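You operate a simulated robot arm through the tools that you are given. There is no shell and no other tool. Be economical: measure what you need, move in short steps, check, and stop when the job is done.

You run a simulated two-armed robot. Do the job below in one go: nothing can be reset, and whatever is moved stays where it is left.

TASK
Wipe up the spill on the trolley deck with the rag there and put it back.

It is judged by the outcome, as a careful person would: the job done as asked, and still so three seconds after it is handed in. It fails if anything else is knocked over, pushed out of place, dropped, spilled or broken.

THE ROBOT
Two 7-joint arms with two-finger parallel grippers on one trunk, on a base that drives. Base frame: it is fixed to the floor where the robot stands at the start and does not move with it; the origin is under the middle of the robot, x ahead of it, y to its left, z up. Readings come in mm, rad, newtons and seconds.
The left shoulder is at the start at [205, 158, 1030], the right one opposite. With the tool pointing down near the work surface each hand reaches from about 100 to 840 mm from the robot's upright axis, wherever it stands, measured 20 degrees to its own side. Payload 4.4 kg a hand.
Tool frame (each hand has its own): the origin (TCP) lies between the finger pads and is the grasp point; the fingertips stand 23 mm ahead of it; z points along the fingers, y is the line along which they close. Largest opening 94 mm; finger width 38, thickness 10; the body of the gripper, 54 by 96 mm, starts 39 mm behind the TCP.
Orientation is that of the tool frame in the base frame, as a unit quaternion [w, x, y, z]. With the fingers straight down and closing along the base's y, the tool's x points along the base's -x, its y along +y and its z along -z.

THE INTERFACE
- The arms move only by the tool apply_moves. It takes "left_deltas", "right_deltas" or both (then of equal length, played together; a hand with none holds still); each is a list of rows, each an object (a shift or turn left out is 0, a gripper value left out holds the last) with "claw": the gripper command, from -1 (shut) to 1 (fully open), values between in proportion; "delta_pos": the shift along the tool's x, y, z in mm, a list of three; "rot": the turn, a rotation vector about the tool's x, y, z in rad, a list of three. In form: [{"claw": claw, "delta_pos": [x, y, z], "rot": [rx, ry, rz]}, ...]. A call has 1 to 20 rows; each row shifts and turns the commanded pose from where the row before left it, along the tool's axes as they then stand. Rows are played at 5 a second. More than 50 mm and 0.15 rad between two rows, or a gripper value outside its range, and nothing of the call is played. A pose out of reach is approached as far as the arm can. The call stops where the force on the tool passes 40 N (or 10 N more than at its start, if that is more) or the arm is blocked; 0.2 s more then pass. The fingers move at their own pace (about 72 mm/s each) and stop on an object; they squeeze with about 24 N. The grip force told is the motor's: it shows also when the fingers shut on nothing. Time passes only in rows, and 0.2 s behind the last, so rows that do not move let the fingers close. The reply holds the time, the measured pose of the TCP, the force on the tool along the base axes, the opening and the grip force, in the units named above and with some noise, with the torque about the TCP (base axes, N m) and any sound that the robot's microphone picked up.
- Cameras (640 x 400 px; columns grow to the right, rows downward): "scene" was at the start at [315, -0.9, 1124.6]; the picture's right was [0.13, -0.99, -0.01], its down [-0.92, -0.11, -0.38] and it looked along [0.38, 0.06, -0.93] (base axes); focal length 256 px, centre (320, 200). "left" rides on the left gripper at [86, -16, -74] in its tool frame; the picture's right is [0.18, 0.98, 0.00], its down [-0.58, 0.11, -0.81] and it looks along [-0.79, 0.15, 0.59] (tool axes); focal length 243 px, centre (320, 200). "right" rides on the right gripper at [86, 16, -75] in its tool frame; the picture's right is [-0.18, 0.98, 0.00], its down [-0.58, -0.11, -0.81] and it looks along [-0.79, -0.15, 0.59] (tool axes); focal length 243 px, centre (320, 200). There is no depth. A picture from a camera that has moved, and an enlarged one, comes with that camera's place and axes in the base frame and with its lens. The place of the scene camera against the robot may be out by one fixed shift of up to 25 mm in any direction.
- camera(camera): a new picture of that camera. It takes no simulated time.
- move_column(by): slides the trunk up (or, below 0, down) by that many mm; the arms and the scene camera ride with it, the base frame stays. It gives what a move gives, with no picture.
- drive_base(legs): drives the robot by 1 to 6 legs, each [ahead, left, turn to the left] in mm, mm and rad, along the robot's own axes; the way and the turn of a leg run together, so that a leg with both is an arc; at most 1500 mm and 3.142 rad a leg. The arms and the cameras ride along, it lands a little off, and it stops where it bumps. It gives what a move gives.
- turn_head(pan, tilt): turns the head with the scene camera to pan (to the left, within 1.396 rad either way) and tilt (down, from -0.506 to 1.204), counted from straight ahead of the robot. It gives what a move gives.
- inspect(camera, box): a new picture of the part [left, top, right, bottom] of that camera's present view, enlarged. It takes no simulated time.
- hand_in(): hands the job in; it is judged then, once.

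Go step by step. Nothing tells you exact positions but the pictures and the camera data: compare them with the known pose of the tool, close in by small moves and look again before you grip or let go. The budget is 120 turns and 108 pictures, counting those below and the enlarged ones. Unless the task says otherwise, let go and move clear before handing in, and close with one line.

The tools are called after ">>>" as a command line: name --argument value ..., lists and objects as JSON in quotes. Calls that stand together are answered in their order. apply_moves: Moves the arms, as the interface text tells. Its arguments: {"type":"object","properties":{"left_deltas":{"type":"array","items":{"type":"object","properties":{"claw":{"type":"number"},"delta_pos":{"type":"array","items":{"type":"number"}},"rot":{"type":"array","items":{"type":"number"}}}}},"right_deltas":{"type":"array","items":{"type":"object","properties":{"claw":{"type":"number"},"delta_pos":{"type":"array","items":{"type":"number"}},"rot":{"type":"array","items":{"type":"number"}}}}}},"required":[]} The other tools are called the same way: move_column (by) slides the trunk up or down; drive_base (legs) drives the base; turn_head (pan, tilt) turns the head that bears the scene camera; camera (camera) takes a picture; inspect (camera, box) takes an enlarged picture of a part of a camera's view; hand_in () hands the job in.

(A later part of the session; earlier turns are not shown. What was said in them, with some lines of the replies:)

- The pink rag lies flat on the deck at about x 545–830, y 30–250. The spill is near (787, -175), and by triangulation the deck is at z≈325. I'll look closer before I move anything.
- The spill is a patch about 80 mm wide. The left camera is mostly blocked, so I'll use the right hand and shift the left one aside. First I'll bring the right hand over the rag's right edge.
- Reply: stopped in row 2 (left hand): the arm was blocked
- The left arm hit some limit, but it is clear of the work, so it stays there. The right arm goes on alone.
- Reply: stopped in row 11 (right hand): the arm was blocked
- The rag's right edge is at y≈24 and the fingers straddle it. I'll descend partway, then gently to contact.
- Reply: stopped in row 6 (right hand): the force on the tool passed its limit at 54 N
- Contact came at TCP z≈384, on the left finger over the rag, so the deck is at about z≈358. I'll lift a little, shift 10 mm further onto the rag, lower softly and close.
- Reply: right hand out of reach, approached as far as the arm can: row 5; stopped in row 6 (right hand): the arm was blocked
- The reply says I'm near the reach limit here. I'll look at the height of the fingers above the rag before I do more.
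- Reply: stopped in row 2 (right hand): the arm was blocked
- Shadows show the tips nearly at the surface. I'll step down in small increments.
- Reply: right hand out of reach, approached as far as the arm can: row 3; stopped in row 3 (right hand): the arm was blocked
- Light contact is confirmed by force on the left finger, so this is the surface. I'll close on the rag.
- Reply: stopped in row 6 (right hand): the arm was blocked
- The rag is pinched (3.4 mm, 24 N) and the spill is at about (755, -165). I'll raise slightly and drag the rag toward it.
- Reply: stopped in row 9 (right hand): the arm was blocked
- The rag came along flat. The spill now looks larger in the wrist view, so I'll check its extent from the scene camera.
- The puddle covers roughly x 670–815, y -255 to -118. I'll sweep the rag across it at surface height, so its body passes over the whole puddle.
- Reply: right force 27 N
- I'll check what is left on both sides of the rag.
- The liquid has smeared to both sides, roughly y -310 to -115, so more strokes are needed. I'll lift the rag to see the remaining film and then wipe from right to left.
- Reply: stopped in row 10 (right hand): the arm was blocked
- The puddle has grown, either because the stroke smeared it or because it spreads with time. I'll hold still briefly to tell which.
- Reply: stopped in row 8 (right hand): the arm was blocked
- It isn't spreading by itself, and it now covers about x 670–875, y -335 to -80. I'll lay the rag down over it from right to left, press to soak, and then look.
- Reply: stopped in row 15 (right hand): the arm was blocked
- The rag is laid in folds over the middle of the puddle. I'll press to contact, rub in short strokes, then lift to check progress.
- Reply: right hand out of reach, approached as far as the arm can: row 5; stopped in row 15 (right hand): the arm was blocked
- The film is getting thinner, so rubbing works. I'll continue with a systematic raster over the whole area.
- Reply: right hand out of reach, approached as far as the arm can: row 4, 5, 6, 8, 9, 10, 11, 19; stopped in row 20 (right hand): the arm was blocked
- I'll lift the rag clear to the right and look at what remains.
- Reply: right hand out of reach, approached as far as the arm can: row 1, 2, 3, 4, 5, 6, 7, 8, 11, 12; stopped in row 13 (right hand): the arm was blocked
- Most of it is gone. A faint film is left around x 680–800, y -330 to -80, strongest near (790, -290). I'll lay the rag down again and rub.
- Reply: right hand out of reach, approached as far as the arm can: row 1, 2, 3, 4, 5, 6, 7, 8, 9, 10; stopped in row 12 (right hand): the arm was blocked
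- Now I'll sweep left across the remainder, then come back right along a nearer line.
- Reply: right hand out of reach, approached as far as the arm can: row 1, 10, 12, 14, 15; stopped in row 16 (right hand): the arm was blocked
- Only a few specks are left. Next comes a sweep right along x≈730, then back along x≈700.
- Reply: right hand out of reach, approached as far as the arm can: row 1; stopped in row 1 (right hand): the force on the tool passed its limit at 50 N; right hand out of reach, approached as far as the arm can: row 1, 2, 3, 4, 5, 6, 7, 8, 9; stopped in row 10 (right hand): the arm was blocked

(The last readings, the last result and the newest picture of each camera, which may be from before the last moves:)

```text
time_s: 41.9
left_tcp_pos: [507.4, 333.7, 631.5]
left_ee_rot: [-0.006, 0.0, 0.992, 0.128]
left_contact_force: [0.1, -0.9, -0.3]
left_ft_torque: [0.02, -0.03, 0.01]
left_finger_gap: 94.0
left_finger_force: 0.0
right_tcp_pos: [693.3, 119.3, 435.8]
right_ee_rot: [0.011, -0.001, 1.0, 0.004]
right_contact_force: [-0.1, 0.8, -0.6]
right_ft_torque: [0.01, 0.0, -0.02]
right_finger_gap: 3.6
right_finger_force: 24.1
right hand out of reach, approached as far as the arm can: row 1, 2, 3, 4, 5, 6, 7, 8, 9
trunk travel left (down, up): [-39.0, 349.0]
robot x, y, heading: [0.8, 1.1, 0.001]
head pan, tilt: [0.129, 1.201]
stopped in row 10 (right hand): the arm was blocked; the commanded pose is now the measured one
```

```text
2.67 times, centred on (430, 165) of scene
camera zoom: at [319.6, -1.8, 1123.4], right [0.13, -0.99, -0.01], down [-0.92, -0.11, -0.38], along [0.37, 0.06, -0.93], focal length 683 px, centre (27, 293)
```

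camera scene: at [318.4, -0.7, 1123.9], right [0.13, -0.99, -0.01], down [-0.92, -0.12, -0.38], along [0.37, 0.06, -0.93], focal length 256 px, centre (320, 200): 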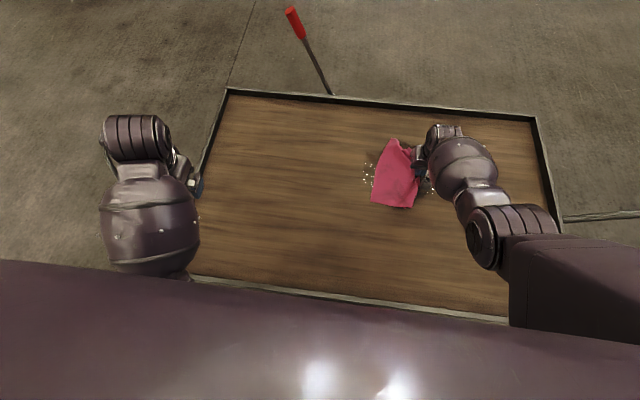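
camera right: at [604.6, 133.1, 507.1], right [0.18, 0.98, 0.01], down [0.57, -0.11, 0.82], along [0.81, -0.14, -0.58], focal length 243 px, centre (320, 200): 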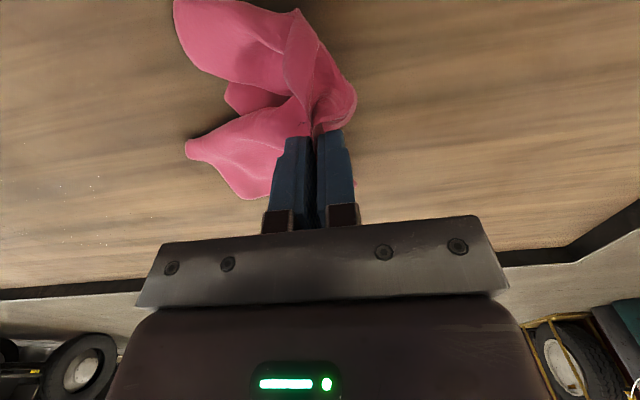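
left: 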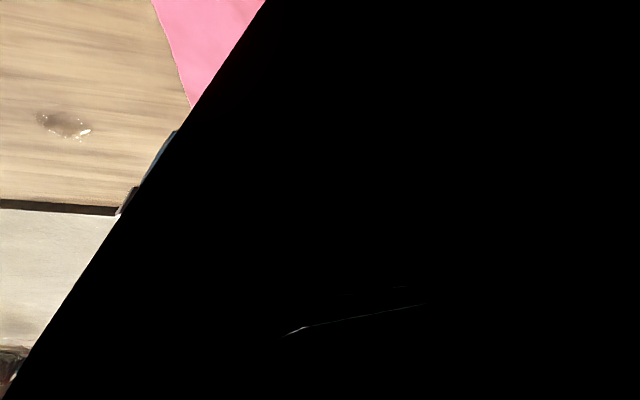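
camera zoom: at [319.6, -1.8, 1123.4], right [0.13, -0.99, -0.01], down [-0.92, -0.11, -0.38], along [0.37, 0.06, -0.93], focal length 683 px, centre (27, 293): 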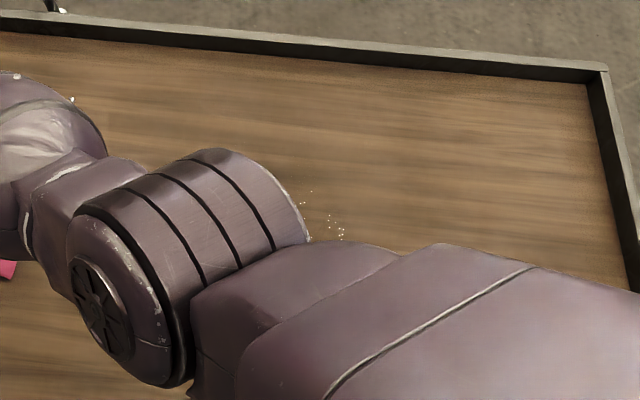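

The first stroke stopped early on force, so the second one took the hand left; nothing was harmed. I'll lift, carry the rag right, and check for remains.

>>> apply_moves --right_deltas '[{"delta_pos": [0, 0, -45]}, {"delta_pos": [0, -20, -40]}, {"delta_pos": [0, -45, -15]}, {"delta_pos": [0, -45, 0]}, {"delta_pos": [0, -45, 0]}, {"delta_pos": [0, -45, 0]}, {"delta_pos": [-5, -45, 0]}, {"delta_pos": [-10, -45, 0]}, {"delta_pos": [-10, -45, 0]}, {"delta_pos": [-10, -45, 0]}, {"delta_pos": [-10, -45, 0]}, {"delta_pos": [-10, -45, 0]}, {"delta_pos": [-10, -45, 0]}, {}]'

>>> inspect --camera "scene" --box '[310, 90, 550, 240]'

>>> camera --camera "right"

```text
time_s: 45.1
left_tcp_pos: [505.6, 334.5, 630.8]
left_ee_rot: [-0.006, -0.001, 0.992, 0.128]
left_contact_force: [-0.7, -0.3, 0.1]
left_ft_torque: [0.0, 0.01, -0.01]
left_finger_gap: 93.8
left_finger_force: 0.1
right_tcp_pos: [763.2, -396.9, 534.7]
right_ee_rot: [0.011, -0.002, 1.0, 0.004]
right_contact_force: [0.7, 0.6, -1.1]
right_ft_torque: [-0.03, -0.01, -0.03]
right_finger_gap: 3.4
right_finger_force: 24.0
trunk travel left (down, up): [-39.0, 349.0]
robot x, y, heading: [1.3, 0.2, 0.005]
head pan, tilt: [0.129, 1.201]
stopped in row 14 (right hand): the arm was blocked; the commanded pose is now the measured one
```

```text
2.67 times, centred on (430, 165) of scene
camera zoom: at [319.6, -1.8, 1123.4], right [0.13, -0.99, -0.01], down [-0.92, -0.11, -0.38], along [0.37, 0.06, -0.93], focal length 683 px, centre (27, 293)
```

zoom: 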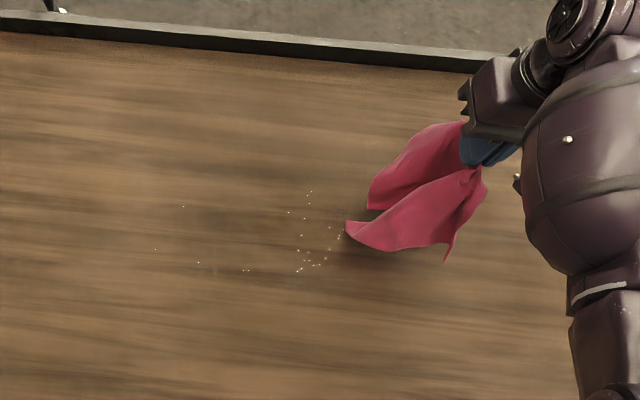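

```text
72 pictures are left
camera right: at [673.3, -382.2, 605.6], right [0.18, 0.98, 0.01], down [0.57, -0.11, 0.82], along [0.81, -0.14, -0.58], focal length 243 px, centre (320, 200)
```

right: 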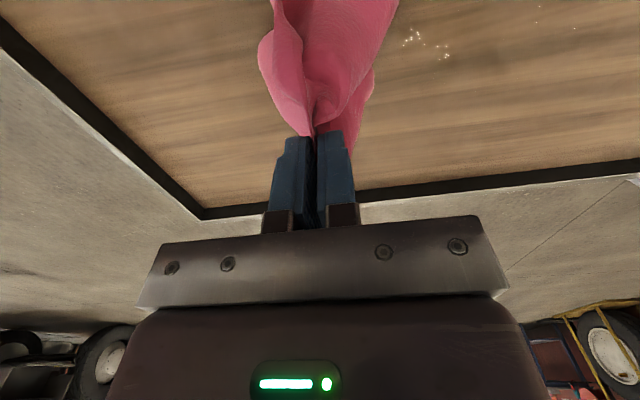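

A few specks remain around x 690–800, y -330 to -270, and a few more toward y -80 near x 700. I'll lower the rag there and rub back and forth.

>>> apply_moves --right_deltas '[{"delta_pos": [-10, 10, 20], "rot": [0, 0.01, 0]}, {"delta_pos": [0, 10, 25]}, {"delta_pos": [0, 10, 25]}, {"delta_pos": [0, 10, 25]}, {"delta_pos": [0, 10, 25]}, {"delta_pos": [0, 5, 20]}, {"delta_pos": [0, 0, 8]}, {}]'

>>> apply_moves --right_deltas '[{"delta_pos": [0, 10, 3]}, {"delta_pos": [10, 20, 0]}, {"delta_pos": [10, 20, 0]}, {"delta_pos": [10, 20, 0]}, {"delta_pos": [10, -20, 0]}, {"delta_pos": [10, -20, 0]}, {"delta_pos": [10, -20, 0]}, {"delta_pos": [10, 20, 0]}, {"delta_pos": [10, 20, 0]}, {"delta_pos": [10, 20, 0]}, {"delta_pos": [0, -20, 0]}, {"delta_pos": [0, -20, 0]}, {"delta_pos": [0, -20, 0]}, {}]'

>>> camera --camera "right"

```text
time_s: 47.1
left_tcp_pos: [506.7, 335.1, 632.1]
left_ee_rot: [-0.006, -0.002, 0.992, 0.128]
left_contact_force: [0.1, 0.4, -0.3]
left_ft_torque: [0.02, -0.05, -0.01]
left_finger_gap: 94.3
left_finger_force: 0.1
right_tcp_pos: [775.0, -342.3, 387.3]
right_ee_rot: [0.008, -0.002, 1.0, 0.004]
right_contact_force: [0.2, 0.2, 7.2]
right_ft_torque: [-0.02, 0.1, 0.02]
right_finger_gap: 3.4
right_finger_force: 23.7
trunk travel left (down, up): [-39.0, 349.0]
robot x, y, heading: [3.1, -1.3, 0.0]
head pan, tilt: [0.129, 1.201]
stopped in row 8 (right hand): the arm was blocked; the commanded pose is now the measured one
```

```text
time_s: 49.2
left_tcp_pos: [507.1, 333.4, 630.3]
left_ee_rot: [-0.007, 0.0, 0.992, 0.129]
left_contact_force: [0.2, 0.2, -0.2]
left_ft_torque: [0.01, 0.0, -0.01]
left_finger_gap: 94.1
left_finger_force: 0.0
right_tcp_pos: [694.2, -292.8, 386.4]
right_ee_rot: [0.01, -0.002, 1.0, 0.004]
right_contact_force: [-2.9, 1.8, 14.0]
right_ft_torque: [0.02, 0.2, -0.02]
right_finger_gap: 3.6
right_finger_force: 24.4
trunk travel left (down, up): [-39.0, 349.0]
robot x, y, heading: [-1.5, -1.6, 0.002]
head pan, tilt: [0.129, 1.201]
stopped in row 10 (right hand): the force on the tool passed its limit at 42 N (the readings are from after the stop); the commanded pose is now the measured one
```

```text
71 pictures are left
camera right: at [606.2, -278.1, 457.7], right [0.18, 0.98, 0.01], down [0.56, -0.11, 0.82], along [0.81, -0.14, -0.58], focal length 243 px, centre (320, 200)
```

right: 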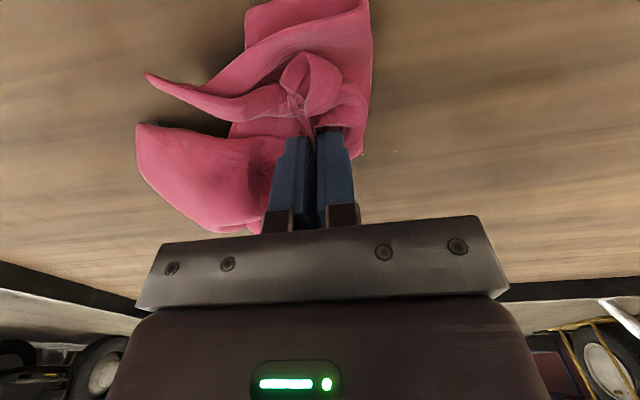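

It's almost clean here. Now a long sweep left along x≈710, covering the last few specks.

>>> apply_moves --right_deltas '[{"delta_pos": [-5, 10, -1]}, {"delta_pos": [-5, 22, 0]}, {"delta_pos": [-5, 22, 0]}, {"delta_pos": [0, 22, 0]}, {"delta_pos": [0, 22, 0]}, {"delta_pos": [0, 22, 0]}, {"delta_pos": [0, 22, 0]}, {"delta_pos": [0, 22, 0]}, {"delta_pos": [0, 22, 0]}, {"delta_pos": [0, 22, 0]}, {"delta_pos": [-15, 15, 0]}, {"delta_pos": [-15, -10, 0]}, {"delta_pos": [0, -20, 0]}, {"delta_pos": [0, -20, 0]}, {"delta_pos": [0, -20, 0]}, {"delta_pos": [0, -20, 0]}, {}]'

>>> camera --camera "right"

```text
time_s: 53.0
left_tcp_pos: [506.7, 333.9, 630.6]
left_ee_rot: [-0.006, -0.001, 0.992, 0.128]
left_contact_force: [0.3, -0.1, 0.1]
left_ft_torque: [0.0, 0.0, 0.02]
left_finger_gap: 94.1
left_finger_force: 0.0
right_tcp_pos: [738.8, -160.2, 387.5]
right_ee_rot: [0.011, -0.001, 1.0, 0.003]
right_contact_force: [-0.8, 0.3, 5.7]
right_ft_torque: [-0.05, 0.05, -0.01]
right_finger_gap: 3.6
right_finger_force: 23.6
trunk travel left (down, up): [-39.0, 349.0]
robot x, y, heading: [1.4, 1.2, -0.005]
head pan, tilt: [0.129, 1.201]
stopped in row 17 (right hand): the arm was blocked; the commanded pose is now the measured one
```

```text
70 pictures are left
camera right: at [650.8, -145.4, 458.1], right [0.18, 0.98, 0.01], down [0.57, -0.11, 0.82], along [0.8, -0.14, -0.58], focal length 243 px, centre (320, 200)
```

right: 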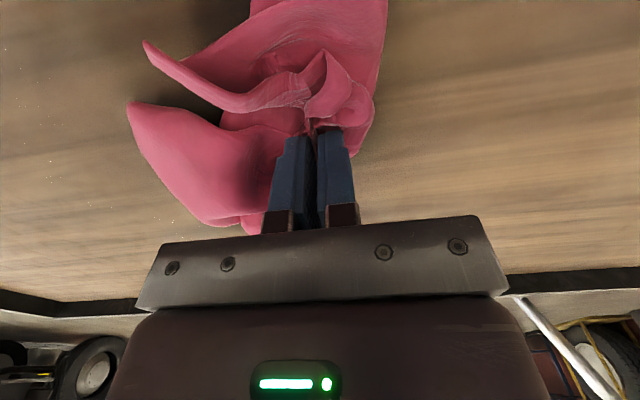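

A few tiny specks remain near (785, -285), (722, -312) and (684, -276). One more rubbing pass goes over that patch.

>>> apply_moves --right_deltas '[{"delta_pos": [-20, -20, 1]}, {"delta_pos": [-20, -25, 0]}, {"delta_pos": [-15, -25, 0]}, {"delta_pos": [0, -25, 0]}, {"delta_pos": [0, -25, 0]}, {"delta_pos": [0, -25, 0]}, {"delta_pos": [0, -25, 0]}, {"delta_pos": [10, -20, 0]}, {"delta_pos": [20, 10, 0]}, {"delta_pos": [20, 20, 0]}, {"delta_pos": [10, -20, 0]}, {"delta_pos": [20, -10, 0]}, {"delta_pos": [20, 10, 0]}, {"delta_pos": [20, 20, 0]}, {"delta_pos": [10, 20, 0]}, {"delta_pos": [0, 20, 0]}, {}]'

>>> camera --camera "right"

>>> inspect --camera "scene" --box '[310, 90, 550, 240]'

```text
time_s: 55.1
left_tcp_pos: [507.5, 334.2, 631.6]
left_ee_rot: [-0.006, 0.0, 0.992, 0.127]
left_contact_force: [-0.1, 0.6, 0.0]
left_ft_torque: [0.01, -0.03, -0.01]
left_finger_gap: 93.9
left_finger_force: 0.1
right_tcp_pos: [777.0, -341.4, 384.6]
right_ee_rot: [0.019, 0.0, 1.0, 0.0]
right_contact_force: [-1.6, 0.6, 18.1]
right_ft_torque: [0.04, 0.22, 0.01]
right_finger_gap: 3.2
right_finger_force: 23.8
right hand out of reach, approached as far as the arm can: row 3, 9, 10
trunk travel left (down, up): [-39.0, 349.0]
robot x, y, heading: [-2.3, -2.0, -0.002]
head pan, tilt: [0.129, 1.201]
stopped in row 10 (right hand): the force on the tool passed its limit at 54 N (the readings are from after the stop); the commanded pose is now the measured one
```

```text
69 pictures are left
camera right: at [687.4, -326.7, 455.9], right [0.18, 0.98, 0.01], down [0.55, -0.11, 0.83], along [0.81, -0.15, -0.56], focal length 243 px, centre (320, 200)
```

right: 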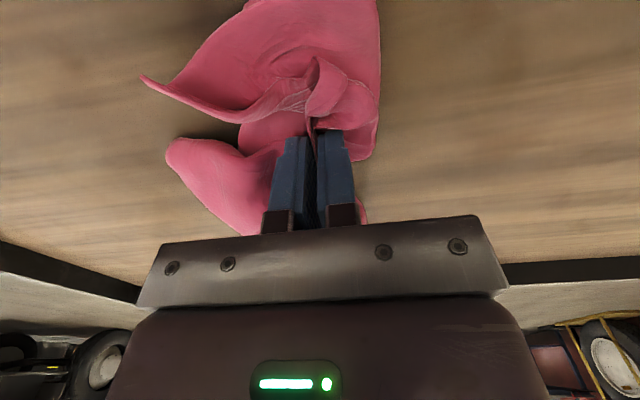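

```text
2.67 times, centred on (430, 165) of scene
camera zoom: at [318.8, -1.8, 1123.7], right [0.13, -0.99, -0.01], down [-0.92, -0.11, -0.38], along [0.37, 0.06, -0.93], focal length 683 px, centre (27, 293)
```

zoom: 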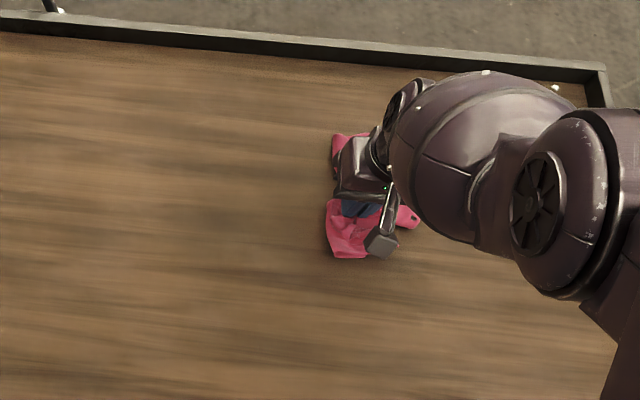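

The deck looks clean apart from under the rag. I'll finish over that patch with a light pull towards me, then lift and check.

>>> apply_moves --right_deltas '[{"delta_pos": [0, 0, -2], "rot": [0, 0.03, 0]}, {"delta_pos": [20, 15, 0]}, {"delta_pos": [20, 15, 0]}, {"delta_pos": [20, -10, 0]}, {"delta_pos": [20, 15, 0]}, {"delta_pos": [10, 20, 0]}, {"delta_pos": [0, 20, 0]}, {"delta_pos": [0, 20, 0]}, {"delta_pos": [0, 0, -40]}, {"delta_pos": [0, 0, -45]}, {"delta_pos": [0, 0, -45]}, {"delta_pos": [0, 0, -45]}, {"delta_pos": [0, -40, 0]}, {"delta_pos": [0, -45, 0]}, {"delta_pos": [0, -45, 0]}, {}]'

>>> inspect --camera "scene" --box '[310, 90, 550, 240]'

>>> camera --camera "right"

```text
time_s: 58.7
left_tcp_pos: [507.4, 332.2, 632.3]
left_ee_rot: [-0.007, 0.0, 0.992, 0.128]
left_contact_force: [0.6, 0.9, 0.2]
left_ft_torque: [0.0, 0.04, 0.02]
left_finger_gap: 94.2
left_finger_force: 0.0
right_tcp_pos: [686.1, -377.5, 560.5]
right_ee_rot: [0.0, -0.001, 1.0, 0.0]
right_contact_force: [-0.1, -0.2, -0.5]
right_ft_torque: [0.02, -0.02, -0.03]
right_finger_gap: 3.5
right_finger_force: 23.9
trunk travel left (down, up): [-39.0, 349.0]
robot x, y, heading: [1.3, -2.3, 0.004]
head pan, tilt: [0.129, 1.201]
stopped in row 16 (right hand): the arm was blocked; the commanded pose is now the measured one
```

```text
2.67 times, centred on (430, 165) of scene
camera zoom: at [319.6, -2.6, 1123.4], right [0.13, -0.99, -0.01], down [-0.92, -0.11, -0.38], along [0.37, 0.06, -0.93], focal length 683 px, centre (27, 293)
```

zoom: 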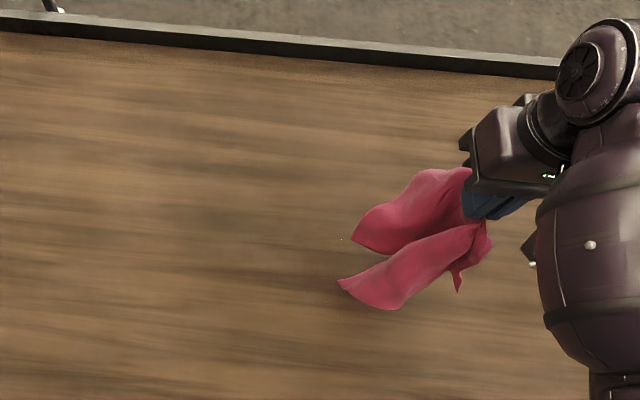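

```text
66 pictures are left
camera right: at [598.3, -363.0, 632.4], right [0.18, 0.98, 0.0], down [0.58, -0.11, 0.81], along [0.79, -0.15, -0.59], focal length 243 px, centre (320, 200)
```

right: 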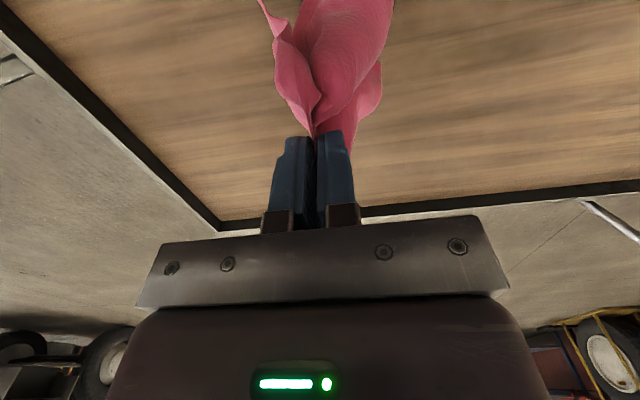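

One speck remains near (744, -328). I'll dab and rub there once more.

>>> apply_moves --right_deltas '[{"delta_pos": [-20, 5, 25]}, {"delta_pos": [-20, 5, 30]}, {"delta_pos": [-20, 5, 30]}, {"delta_pos": [0, 0, 30]}, {"delta_pos": [0, 0, 30]}, {"delta_pos": [0, 0, 20]}, {"delta_pos": [0, 0, 9]}, {"delta_pos": [0, 20, 0]}, {"delta_pos": [0, 20, 0]}, {"delta_pos": [0, 20, 0]}, {"delta_pos": [10, 0, 0]}, {"delta_pos": [10, -20, 0]}, {"delta_pos": [0, -20, 0]}, {"delta_pos": [0, -20, 0]}, {"delta_pos": [0, -20, 0]}, {"delta_pos": [10, 20, 0]}, {"delta_pos": [0, 20, 0]}, {"delta_pos": [0, 20, 0]}, {"delta_pos": [0, 20, 0]}, {}]'

>>> apply_moves --right_deltas '[{"delta_pos": [0, 0, -40]}, {"delta_pos": [0, 0, -45]}, {"delta_pos": [0, 0, -45]}, {"delta_pos": [0, 0, -45]}, {"delta_pos": [0, -40, 0]}, {"delta_pos": [0, -45, 0]}, {"delta_pos": [0, -45, 0]}, {"delta_pos": [0, -45, 0]}, {"delta_pos": [0, -45, 0]}, {}]'

>>> inspect --camera "scene" --box '[310, 90, 550, 240]'

```text
time_s: 62.9
left_tcp_pos: [506.2, 332.8, 630.5]
left_ee_rot: [-0.006, 0.0, 0.992, 0.127]
left_contact_force: [-0.1, -0.5, 0.2]
left_ft_torque: [0.02, 0.02, 0.04]
left_finger_gap: 94.1
left_finger_force: 0.0
right_tcp_pos: [714.2, -302.1, 388.1]
right_ee_rot: [0.002, -0.001, 1.0, 0.0]
right_contact_force: [-0.3, -3.9, 20.2]
right_ft_torque: [-0.13, -0.28, -0.06]
right_finger_gap: 3.6
right_finger_force: 23.4
trunk travel left (down, up): [-39.0, 349.0]
robot x, y, heading: [3.8, -2.2, -0.0]
head pan, tilt: [0.129, 1.201]
```

```text
time_s: 65.1
left_tcp_pos: [506.2, 333.9, 630.5]
left_ee_rot: [-0.007, 0.0, 0.992, 0.127]
left_contact_force: [-0.8, 0.1, 0.1]
left_ft_torque: [-0.02, 0.05, 0.03]
left_finger_gap: 94.1
left_finger_force: 0.1
right_tcp_pos: [717.4, -522.1, 560.9]
right_ee_rot: [0.0, -0.001, 1.0, 0.0]
right_contact_force: [0.3, 0.3, -0.3]
right_ft_torque: [0.01, -0.01, 0.02]
right_finger_gap: 3.8
right_finger_force: 23.8
trunk travel left (down, up): [-39.0, 349.0]
robot x, y, heading: [2.2, -0.8, -0.001]
head pan, tilt: [0.129, 1.201]
```

```text
2.67 times, centred on (430, 165) of scene
camera zoom: at [318.7, -2.4, 1123.5], right [0.13, -0.99, -0.01], down [-0.92, -0.11, -0.38], along [0.37, 0.06, -0.93], focal length 683 px, centre (27, 293)
```

zoom: 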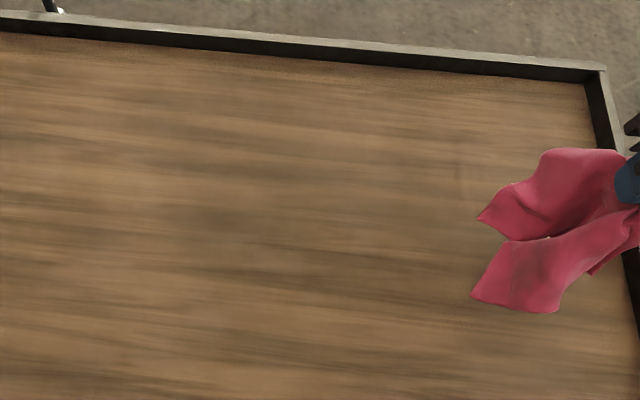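

The deck is clean. Now the rag goes back to its original spot (x 535–805, y 30–238). I'll carry it high and left, then lay it down from left to right so it spreads out.

>>> apply_moves --right_deltas '[{"delta_pos": [0, 20, -40]}, {"delta_pos": [0, 45, -10]}, {"delta_pos": [0, 45, -10]}, {"delta_pos": [0, 45, 0]}, {"delta_pos": [0, 45, 0]}, {"delta_pos": [0, 45, 0]}, {"delta_pos": [0, 45, 0]}, {"delta_pos": [0, 45, 0]}, {"delta_pos": [0, 45, 0]}, {"delta_pos": [0, 45, 0]}, {"delta_pos": [0, 45, 0]}, {"delta_pos": [0, 45, 0]}, {"delta_pos": [2, 45, 0]}, {"delta_pos": [2, 45, 0]}, {"delta_pos": [2, 40, 0]}, {"delta_pos": [2, 40, 0]}, {"delta_pos": [2, 25, 0]}, {}]'

>>> camera --camera "scene"

>>> camera --camera "right"

```text
time_s: 69.1
left_tcp_pos: [506.3, 333.2, 631.0]
left_ee_rot: [-0.006, -0.001, 0.992, 0.128]
left_contact_force: [0.6, -0.8, 0.0]
left_ft_torque: [-0.01, 0.03, 0.02]
left_finger_gap: 93.9
left_finger_force: 0.1
right_tcp_pos: [709.9, 170.5, 608.3]
right_ee_rot: [-0.004, 0.01, 1.0, -0.01]
right_contact_force: [0.1, -0.8, 0.0]
right_ft_torque: [-0.04, -0.02, -0.03]
right_finger_gap: 3.5
right_finger_force: 23.8
trunk travel left (down, up): [-39.0, 349.0]
robot x, y, heading: [1.9, -0.1, -0.003]
head pan, tilt: [0.129, 1.201]
stopped in row 18 (right hand): the arm was blocked; the commanded pose is now the measured one
```

```text
64 pictures are left
camera scene: at [319.7, -2.9, 1123.3], right [0.13, -0.99, -0.01], down [-0.92, -0.11, -0.38], along [0.37, 0.06, -0.93], focal length 256 px, centre (320, 200)
```

scene: 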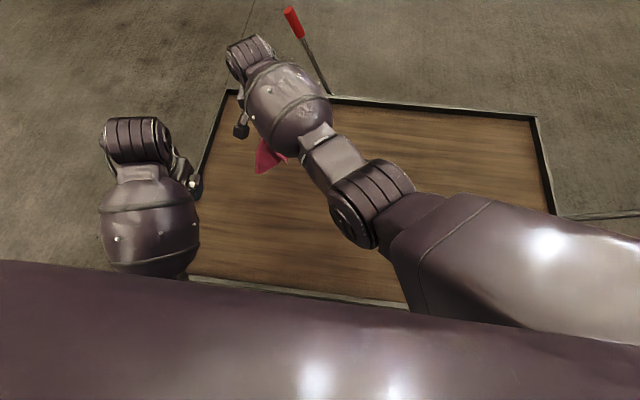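

```text
63 pictures are left
camera right: at [623.3, 188.5, 679.9], right [0.2, 0.98, -0.02], down [0.59, -0.1, 0.8], along [0.78, -0.18, -0.6], focal length 243 px, centre (320, 200)
```

right: 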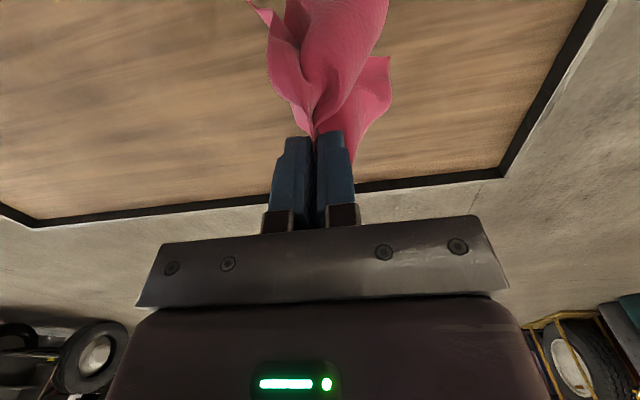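

I'm near the reach limit here. I'll lower a little while edging left, then lay the rag down towards the right.

>>> apply_moves --right_deltas '[{"delta_pos": [5, 15, 20]}, {"delta_pos": [5, 15, 20]}, {"delta_pos": [5, 10, 20]}, {"delta_pos": [3, 5, 15]}, {"delta_pos": [0, -5, 15]}, {"delta_pos": [0, -10, 15]}, {"delta_pos": [0, -12, 15]}, {"delta_pos": [0, -14, 15]}, {"delta_pos": [0, -15, 15]}, {"delta_pos": [0, -15, 15]}, {"delta_pos": [0, -16, 15]}, {"delta_pos": [0, -18, 12]}, {"delta_pos": [0, -20, 10]}, {"delta_pos": [0, -20, 8]}, {"delta_pos": [0, -20, 0]}, {}]'

>>> camera --camera "scene"

>>> camera --camera "right"

```text
time_s: 69.9
left_tcp_pos: [507.4, 332.7, 630.2]
left_ee_rot: [-0.007, 0.0, 0.992, 0.127]
left_contact_force: [0.2, 1.3, 0.4]
left_ft_torque: [-0.02, 0.03, 0.01]
left_finger_gap: 93.9
left_finger_force: 0.0
right_tcp_pos: [658.3, 122.2, 453.8]
right_ee_rot: [-0.073, 0.05, 0.995, -0.052]
right_contact_force: [0.3, 0.1, -0.3]
right_ft_torque: [0.03, 0.04, 0.06]
right_finger_gap: 3.3
right_finger_force: 24.5
right hand out of reach, approached as far as the arm can: row 4
trunk travel left (down, up): [-39.0, 349.0]
robot x, y, heading: [1.6, -1.2, -0.002]
head pan, tilt: [0.129, 1.201]
stopped in row 4 (right hand): the arm was blocked; the commanded pose is now the measured one
```

```text
62 pictures are left
camera scene: at [319.8, -3.0, 1123.2], right [0.13, -0.99, -0.01], down [-0.92, -0.11, -0.37], along [0.37, 0.06, -0.93], focal length 256 px, centre (320, 200)
```

scene: 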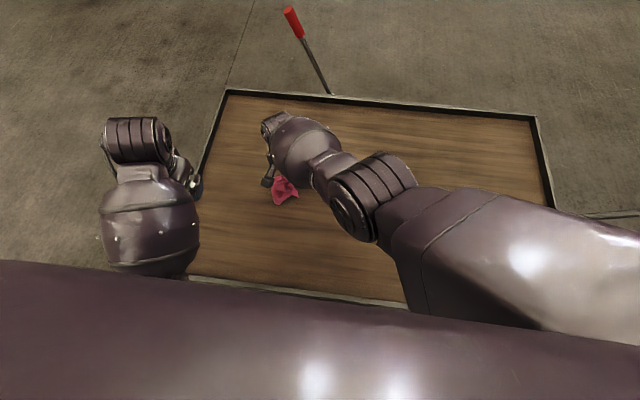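

```text
61 pictures are left
camera right: at [584.7, 155.8, 534.9], right [0.27, 0.95, -0.14], down [0.68, -0.09, 0.72], along [0.68, -0.29, -0.68], focal length 243 px, centre (320, 200)
```

right: 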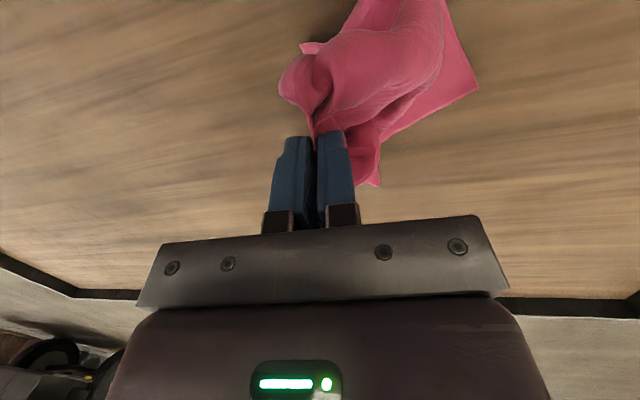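

The arm swung down a bit past a joint limit, but the rag is lying down to the left as wanted (out to y≈215). I'll straighten the tool while lowering and moving right.

>>> apply_moves --right_deltas '[{"delta_pos": [0, -12, 3], "rot": [-0.033, -0.05, 0]}, {"delta_pos": [0, -12, 3], "rot": [-0.033, -0.05, 0]}, {"delta_pos": [0, -12, 5], "rot": [-0.032, -0.05, 0]}, {"delta_pos": [0, -12, 10]}, {}]'

>>> camera --camera "right"

```text
time_s: 71.3
left_tcp_pos: [506.4, 333.2, 630.6]
left_ee_rot: [-0.007, -0.001, 0.992, 0.128]
left_contact_force: [0.5, -0.5, -0.4]
left_ft_torque: [-0.01, 0.0, 0.0]
left_finger_gap: 93.9
left_finger_force: 0.1
right_tcp_pos: [651.7, 78.0, 436.6]
right_ee_rot: [0.003, 0.049, 0.999, -0.007]
right_contact_force: [-0.1, 0.1, 0.2]
right_ft_torque: [0.02, -0.02, 0.01]
right_finger_gap: 3.5
right_finger_force: 23.4
trunk travel left (down, up): [-39.0, 349.0]
robot x, y, heading: [-2.2, -0.6, -0.005]
head pan, tilt: [0.129, 1.201]
stopped in row 5 (right hand): the arm was blocked; the commanded pose is now the measured one
```

```text
60 pictures are left
camera right: at [565.4, 103.2, 508.4], right [0.28, 0.96, -0.01], down [0.56, -0.15, 0.81], along [0.78, -0.23, -0.58], focal length 243 px, centre (320, 200)
```

right: 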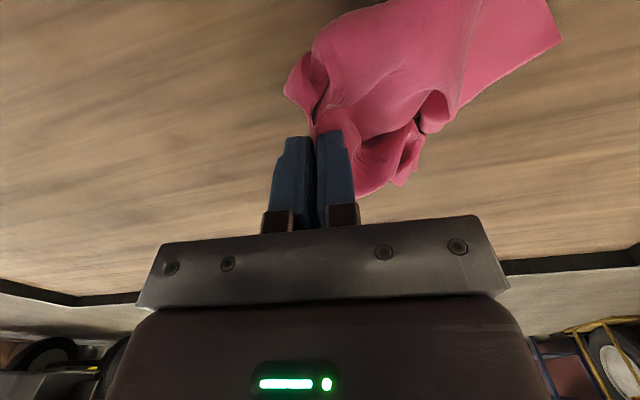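

The tool is upright again. I'll lower the rest of the way, ending near (680, 42).

>>> apply_moves --right_deltas '[{"delta_pos": [-7, -10, 12]}, {"delta_pos": [-7, -10, 12]}, {"delta_pos": [-7, -10, 12]}, {"delta_pos": [-4, -5, 9]}, {}]'

>>> camera --camera "right"

>>> inspect --camera "scene" --box '[210, 90, 450, 240]'

```text
time_s: 72.7
left_tcp_pos: [505.4, 333.5, 630.7]
left_ee_rot: [-0.009, 0.0, 0.992, 0.128]
left_contact_force: [-0.4, 0.0, -1.0]
left_ft_torque: [-0.01, 0.0, 0.01]
left_finger_gap: 94.0
left_finger_force: 0.1
right_tcp_pos: [674.9, 41.9, 391.1]
right_ee_rot: [0.004, 0.049, 0.999, -0.007]
right_contact_force: [-0.3, -0.1, 1.4]
right_ft_torque: [-0.02, -0.02, 0.03]
right_finger_gap: 3.6
right_finger_force: 23.4
trunk travel left (down, up): [-39.0, 349.0]
robot x, y, heading: [-2.6, -1.3, -0.004]
head pan, tilt: [0.129, 1.201]
stopped in row 5 (right hand): the arm was blocked; the commanded pose is now the measured one
```

```text
59 pictures are left
camera right: at [588.4, 66.7, 463.1], right [0.28, 0.96, -0.01], down [0.56, -0.15, 0.81], along [0.78, -0.23, -0.58], focal length 243 px, centre (320, 200)
```

right: 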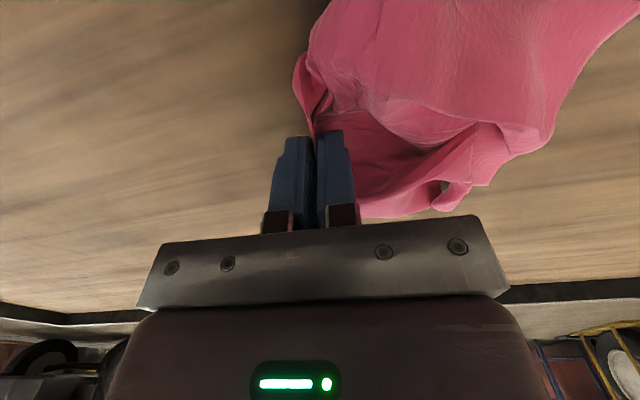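

```text
2.67 times, centred on (330, 165) of scene
camera zoom: at [319.9, -2.9, 1123.2], right [0.13, -0.99, -0.01], down [-0.92, -0.11, -0.37], along [0.37, 0.06, -0.93], focal length 683 px, centre (293, 293)
```

zoom: 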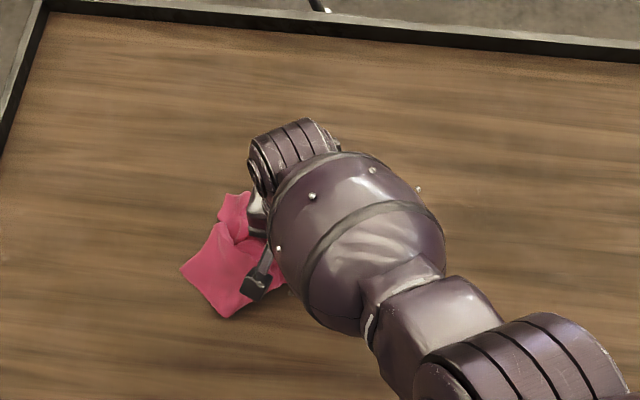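

The rag lies within its original footprint, though creased. I'll release by opening partway, rise, and view it.

>>> apply_moves --right_deltas '[{"claw": -0.4}, {}, {}, {"delta_pos": [0, 0, -30]}, {"delta_pos": [0, 0, -45]}, {"delta_pos": [0, 0, -45]}, {"delta_pos": [0, -45, 0]}, {"delta_pos": [0, -45, 0]}, {"delta_pos": [0, -45, 0]}, {"delta_pos": [0, -45, 0]}, {"delta_pos": [0, -45, 0]}, {"delta_pos": [0, -45, 0]}, {"delta_pos": [0, -45, 0]}, {}]'

>>> inspect --camera "scene" --box '[210, 90, 450, 240]'

>>> camera --camera "scene"

```text
time_s: 75.9
left_tcp_pos: [506.0, 333.4, 632.0]
left_ee_rot: [-0.005, -0.002, 0.993, 0.122]
left_contact_force: [-0.2, 0.0, -0.1]
left_ft_torque: [0.01, -0.01, 0.01]
left_finger_gap: 93.9
left_finger_force: 0.1
right_tcp_pos: [644.3, -259.0, 521.2]
right_ee_rot: [0.008, 0.047, 0.999, -0.003]
right_contact_force: [-0.3, 0.7, -1.3]
right_ft_torque: [-0.01, 0.01, -0.02]
right_finger_gap: 28.2
right_finger_force: 0.0
trunk travel left (down, up): [-39.0, 349.0]
robot x, y, heading: [2.4, 2.1, 0.002]
head pan, tilt: [0.129, 1.201]
stopped in row 14 (right hand): the arm was blocked; the commanded pose is now the measured one
```

```text
2.67 times, centred on (330, 165) of scene
camera zoom: at [316.1, 2.2, 1125.6], right [0.13, -0.99, -0.01], down [-0.92, -0.11, -0.38], along [0.37, 0.05, -0.93], focal length 683 px, centre (293, 293)
```

zoom: 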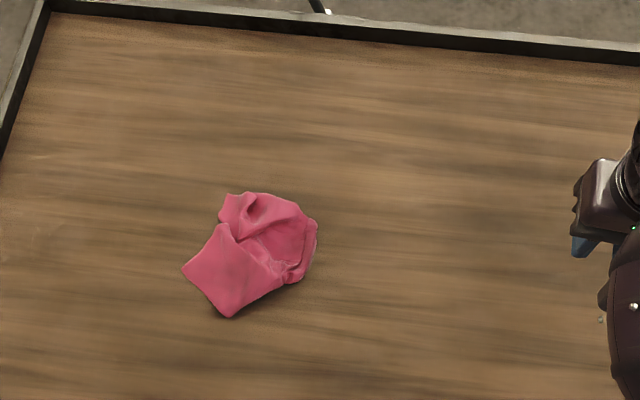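

```text
56 pictures are left
camera scene: at [316.1, 2.2, 1125.6], right [0.13, -0.99, -0.01], down [-0.92, -0.11, -0.38], along [0.37, 0.05, -0.93], focal length 256 px, centre (320, 200)
```

scene: 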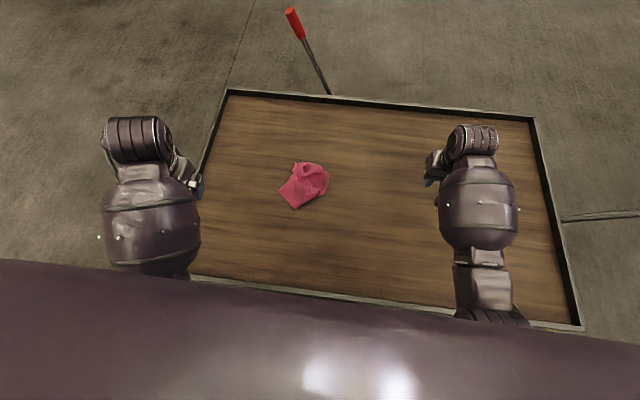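

The rag is back in its place, within about 30 mm, and the hand is clear. I'll do a last close check of the wiped area for residue.

>>> apply_moves --right_deltas '[{"delta_pos": [20, -40, -20]}, {"delta_pos": [20, -40, -20]}, {"delta_pos": [20, -40, -20]}, {}]'

>>> inspect --camera "scene" --box '[330, 120, 490, 220]'

>>> camera --camera "right"

```text
time_s: 76.9
left_tcp_pos: [504.7, 332.7, 629.4]
left_ee_rot: [-0.008, -0.001, 0.992, 0.126]
left_contact_force: [0.6, -0.4, 0.4]
left_ft_torque: [0.01, 0.0, -0.02]
left_finger_gap: 94.0
left_finger_force: 0.1
right_tcp_pos: [569.4, -373.8, 575.9]
right_ee_rot: [0.005, 0.048, 0.999, -0.001]
right_contact_force: [0.1, 0.8, -0.1]
right_ft_torque: [0.01, 0.04, -0.02]
right_finger_gap: 28.3
right_finger_force: 0.0
trunk travel left (down, up): [-39.0, 349.0]
robot x, y, heading: [-1.5, 2.0, -0.003]
head pan, tilt: [0.129, 1.201]
```

```text
4.00 times, centred on (410, 170) of scene
camera zoom: at [319.3, -1.2, 1123.6], right [0.13, -0.99, -0.01], down [-0.92, -0.11, -0.37], along [0.37, 0.06, -0.93], focal length 1025 px, centre (-40, 320)
```

zoom: 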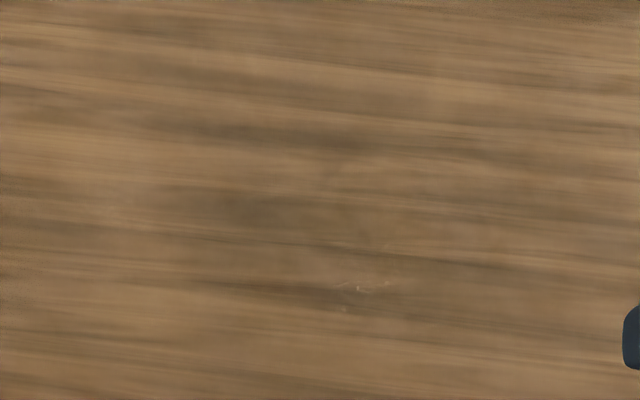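

```text
54 pictures are left
camera right: at [483.6, -350.5, 647.9], right [0.28, 0.96, 0.0], down [0.56, -0.16, 0.81], along [0.78, -0.22, -0.58], focal length 243 px, centre (320, 200)
```

right: 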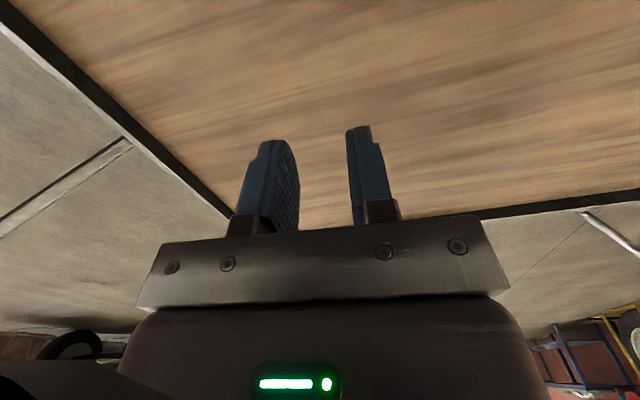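

There's a faint glint near (692, -269), so I'll look closer.

>>> inspect --camera "scene" --box '[396, 177, 444, 207]'

>>> inspect --camera "right" --box '[280, 0, 640, 220]'

```text
13.33 times, centred on (420, 192) of scene
camera zoom: at [319.3, -1.2, 1123.6], right [0.13, -0.99, -0.01], down [-0.92, -0.11, -0.37], along [0.37, 0.06, -0.93], focal length 3417 px, centre (-1013, 307)
```

zoom: 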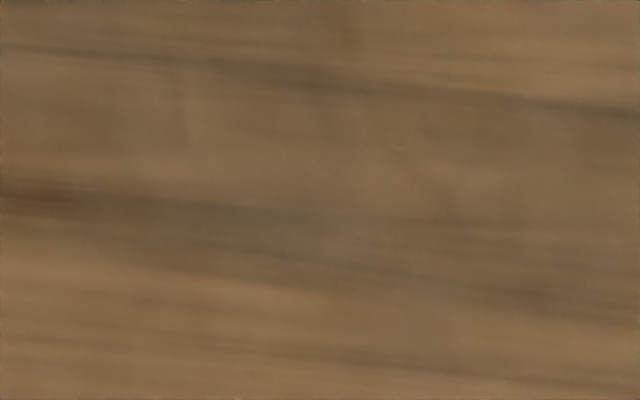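

```text
1.78 times, centred on (460, 110) of right
camera zoom: at [483.6, -350.5, 647.9], right [0.28, 0.96, 0.0], down [0.56, -0.16, 0.81], along [0.78, -0.22, -0.58], focal length 431 px, centre (71, 360)
```

zoom: 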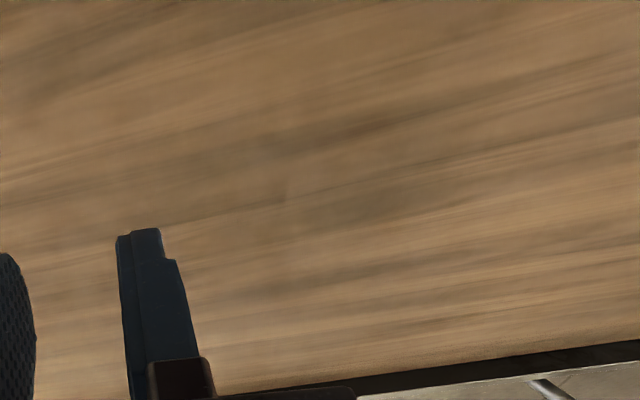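

The wiped area is clean, the rag is back in its place, and both hands are clear, so I'm handing in.

>>> hand_in

```text
The job is handed in.
```

I wiped up the spill and put the rag back within about 30 mm of where it was. It is creased rather than flat as it started; nothing else on the trolley was disturbed.
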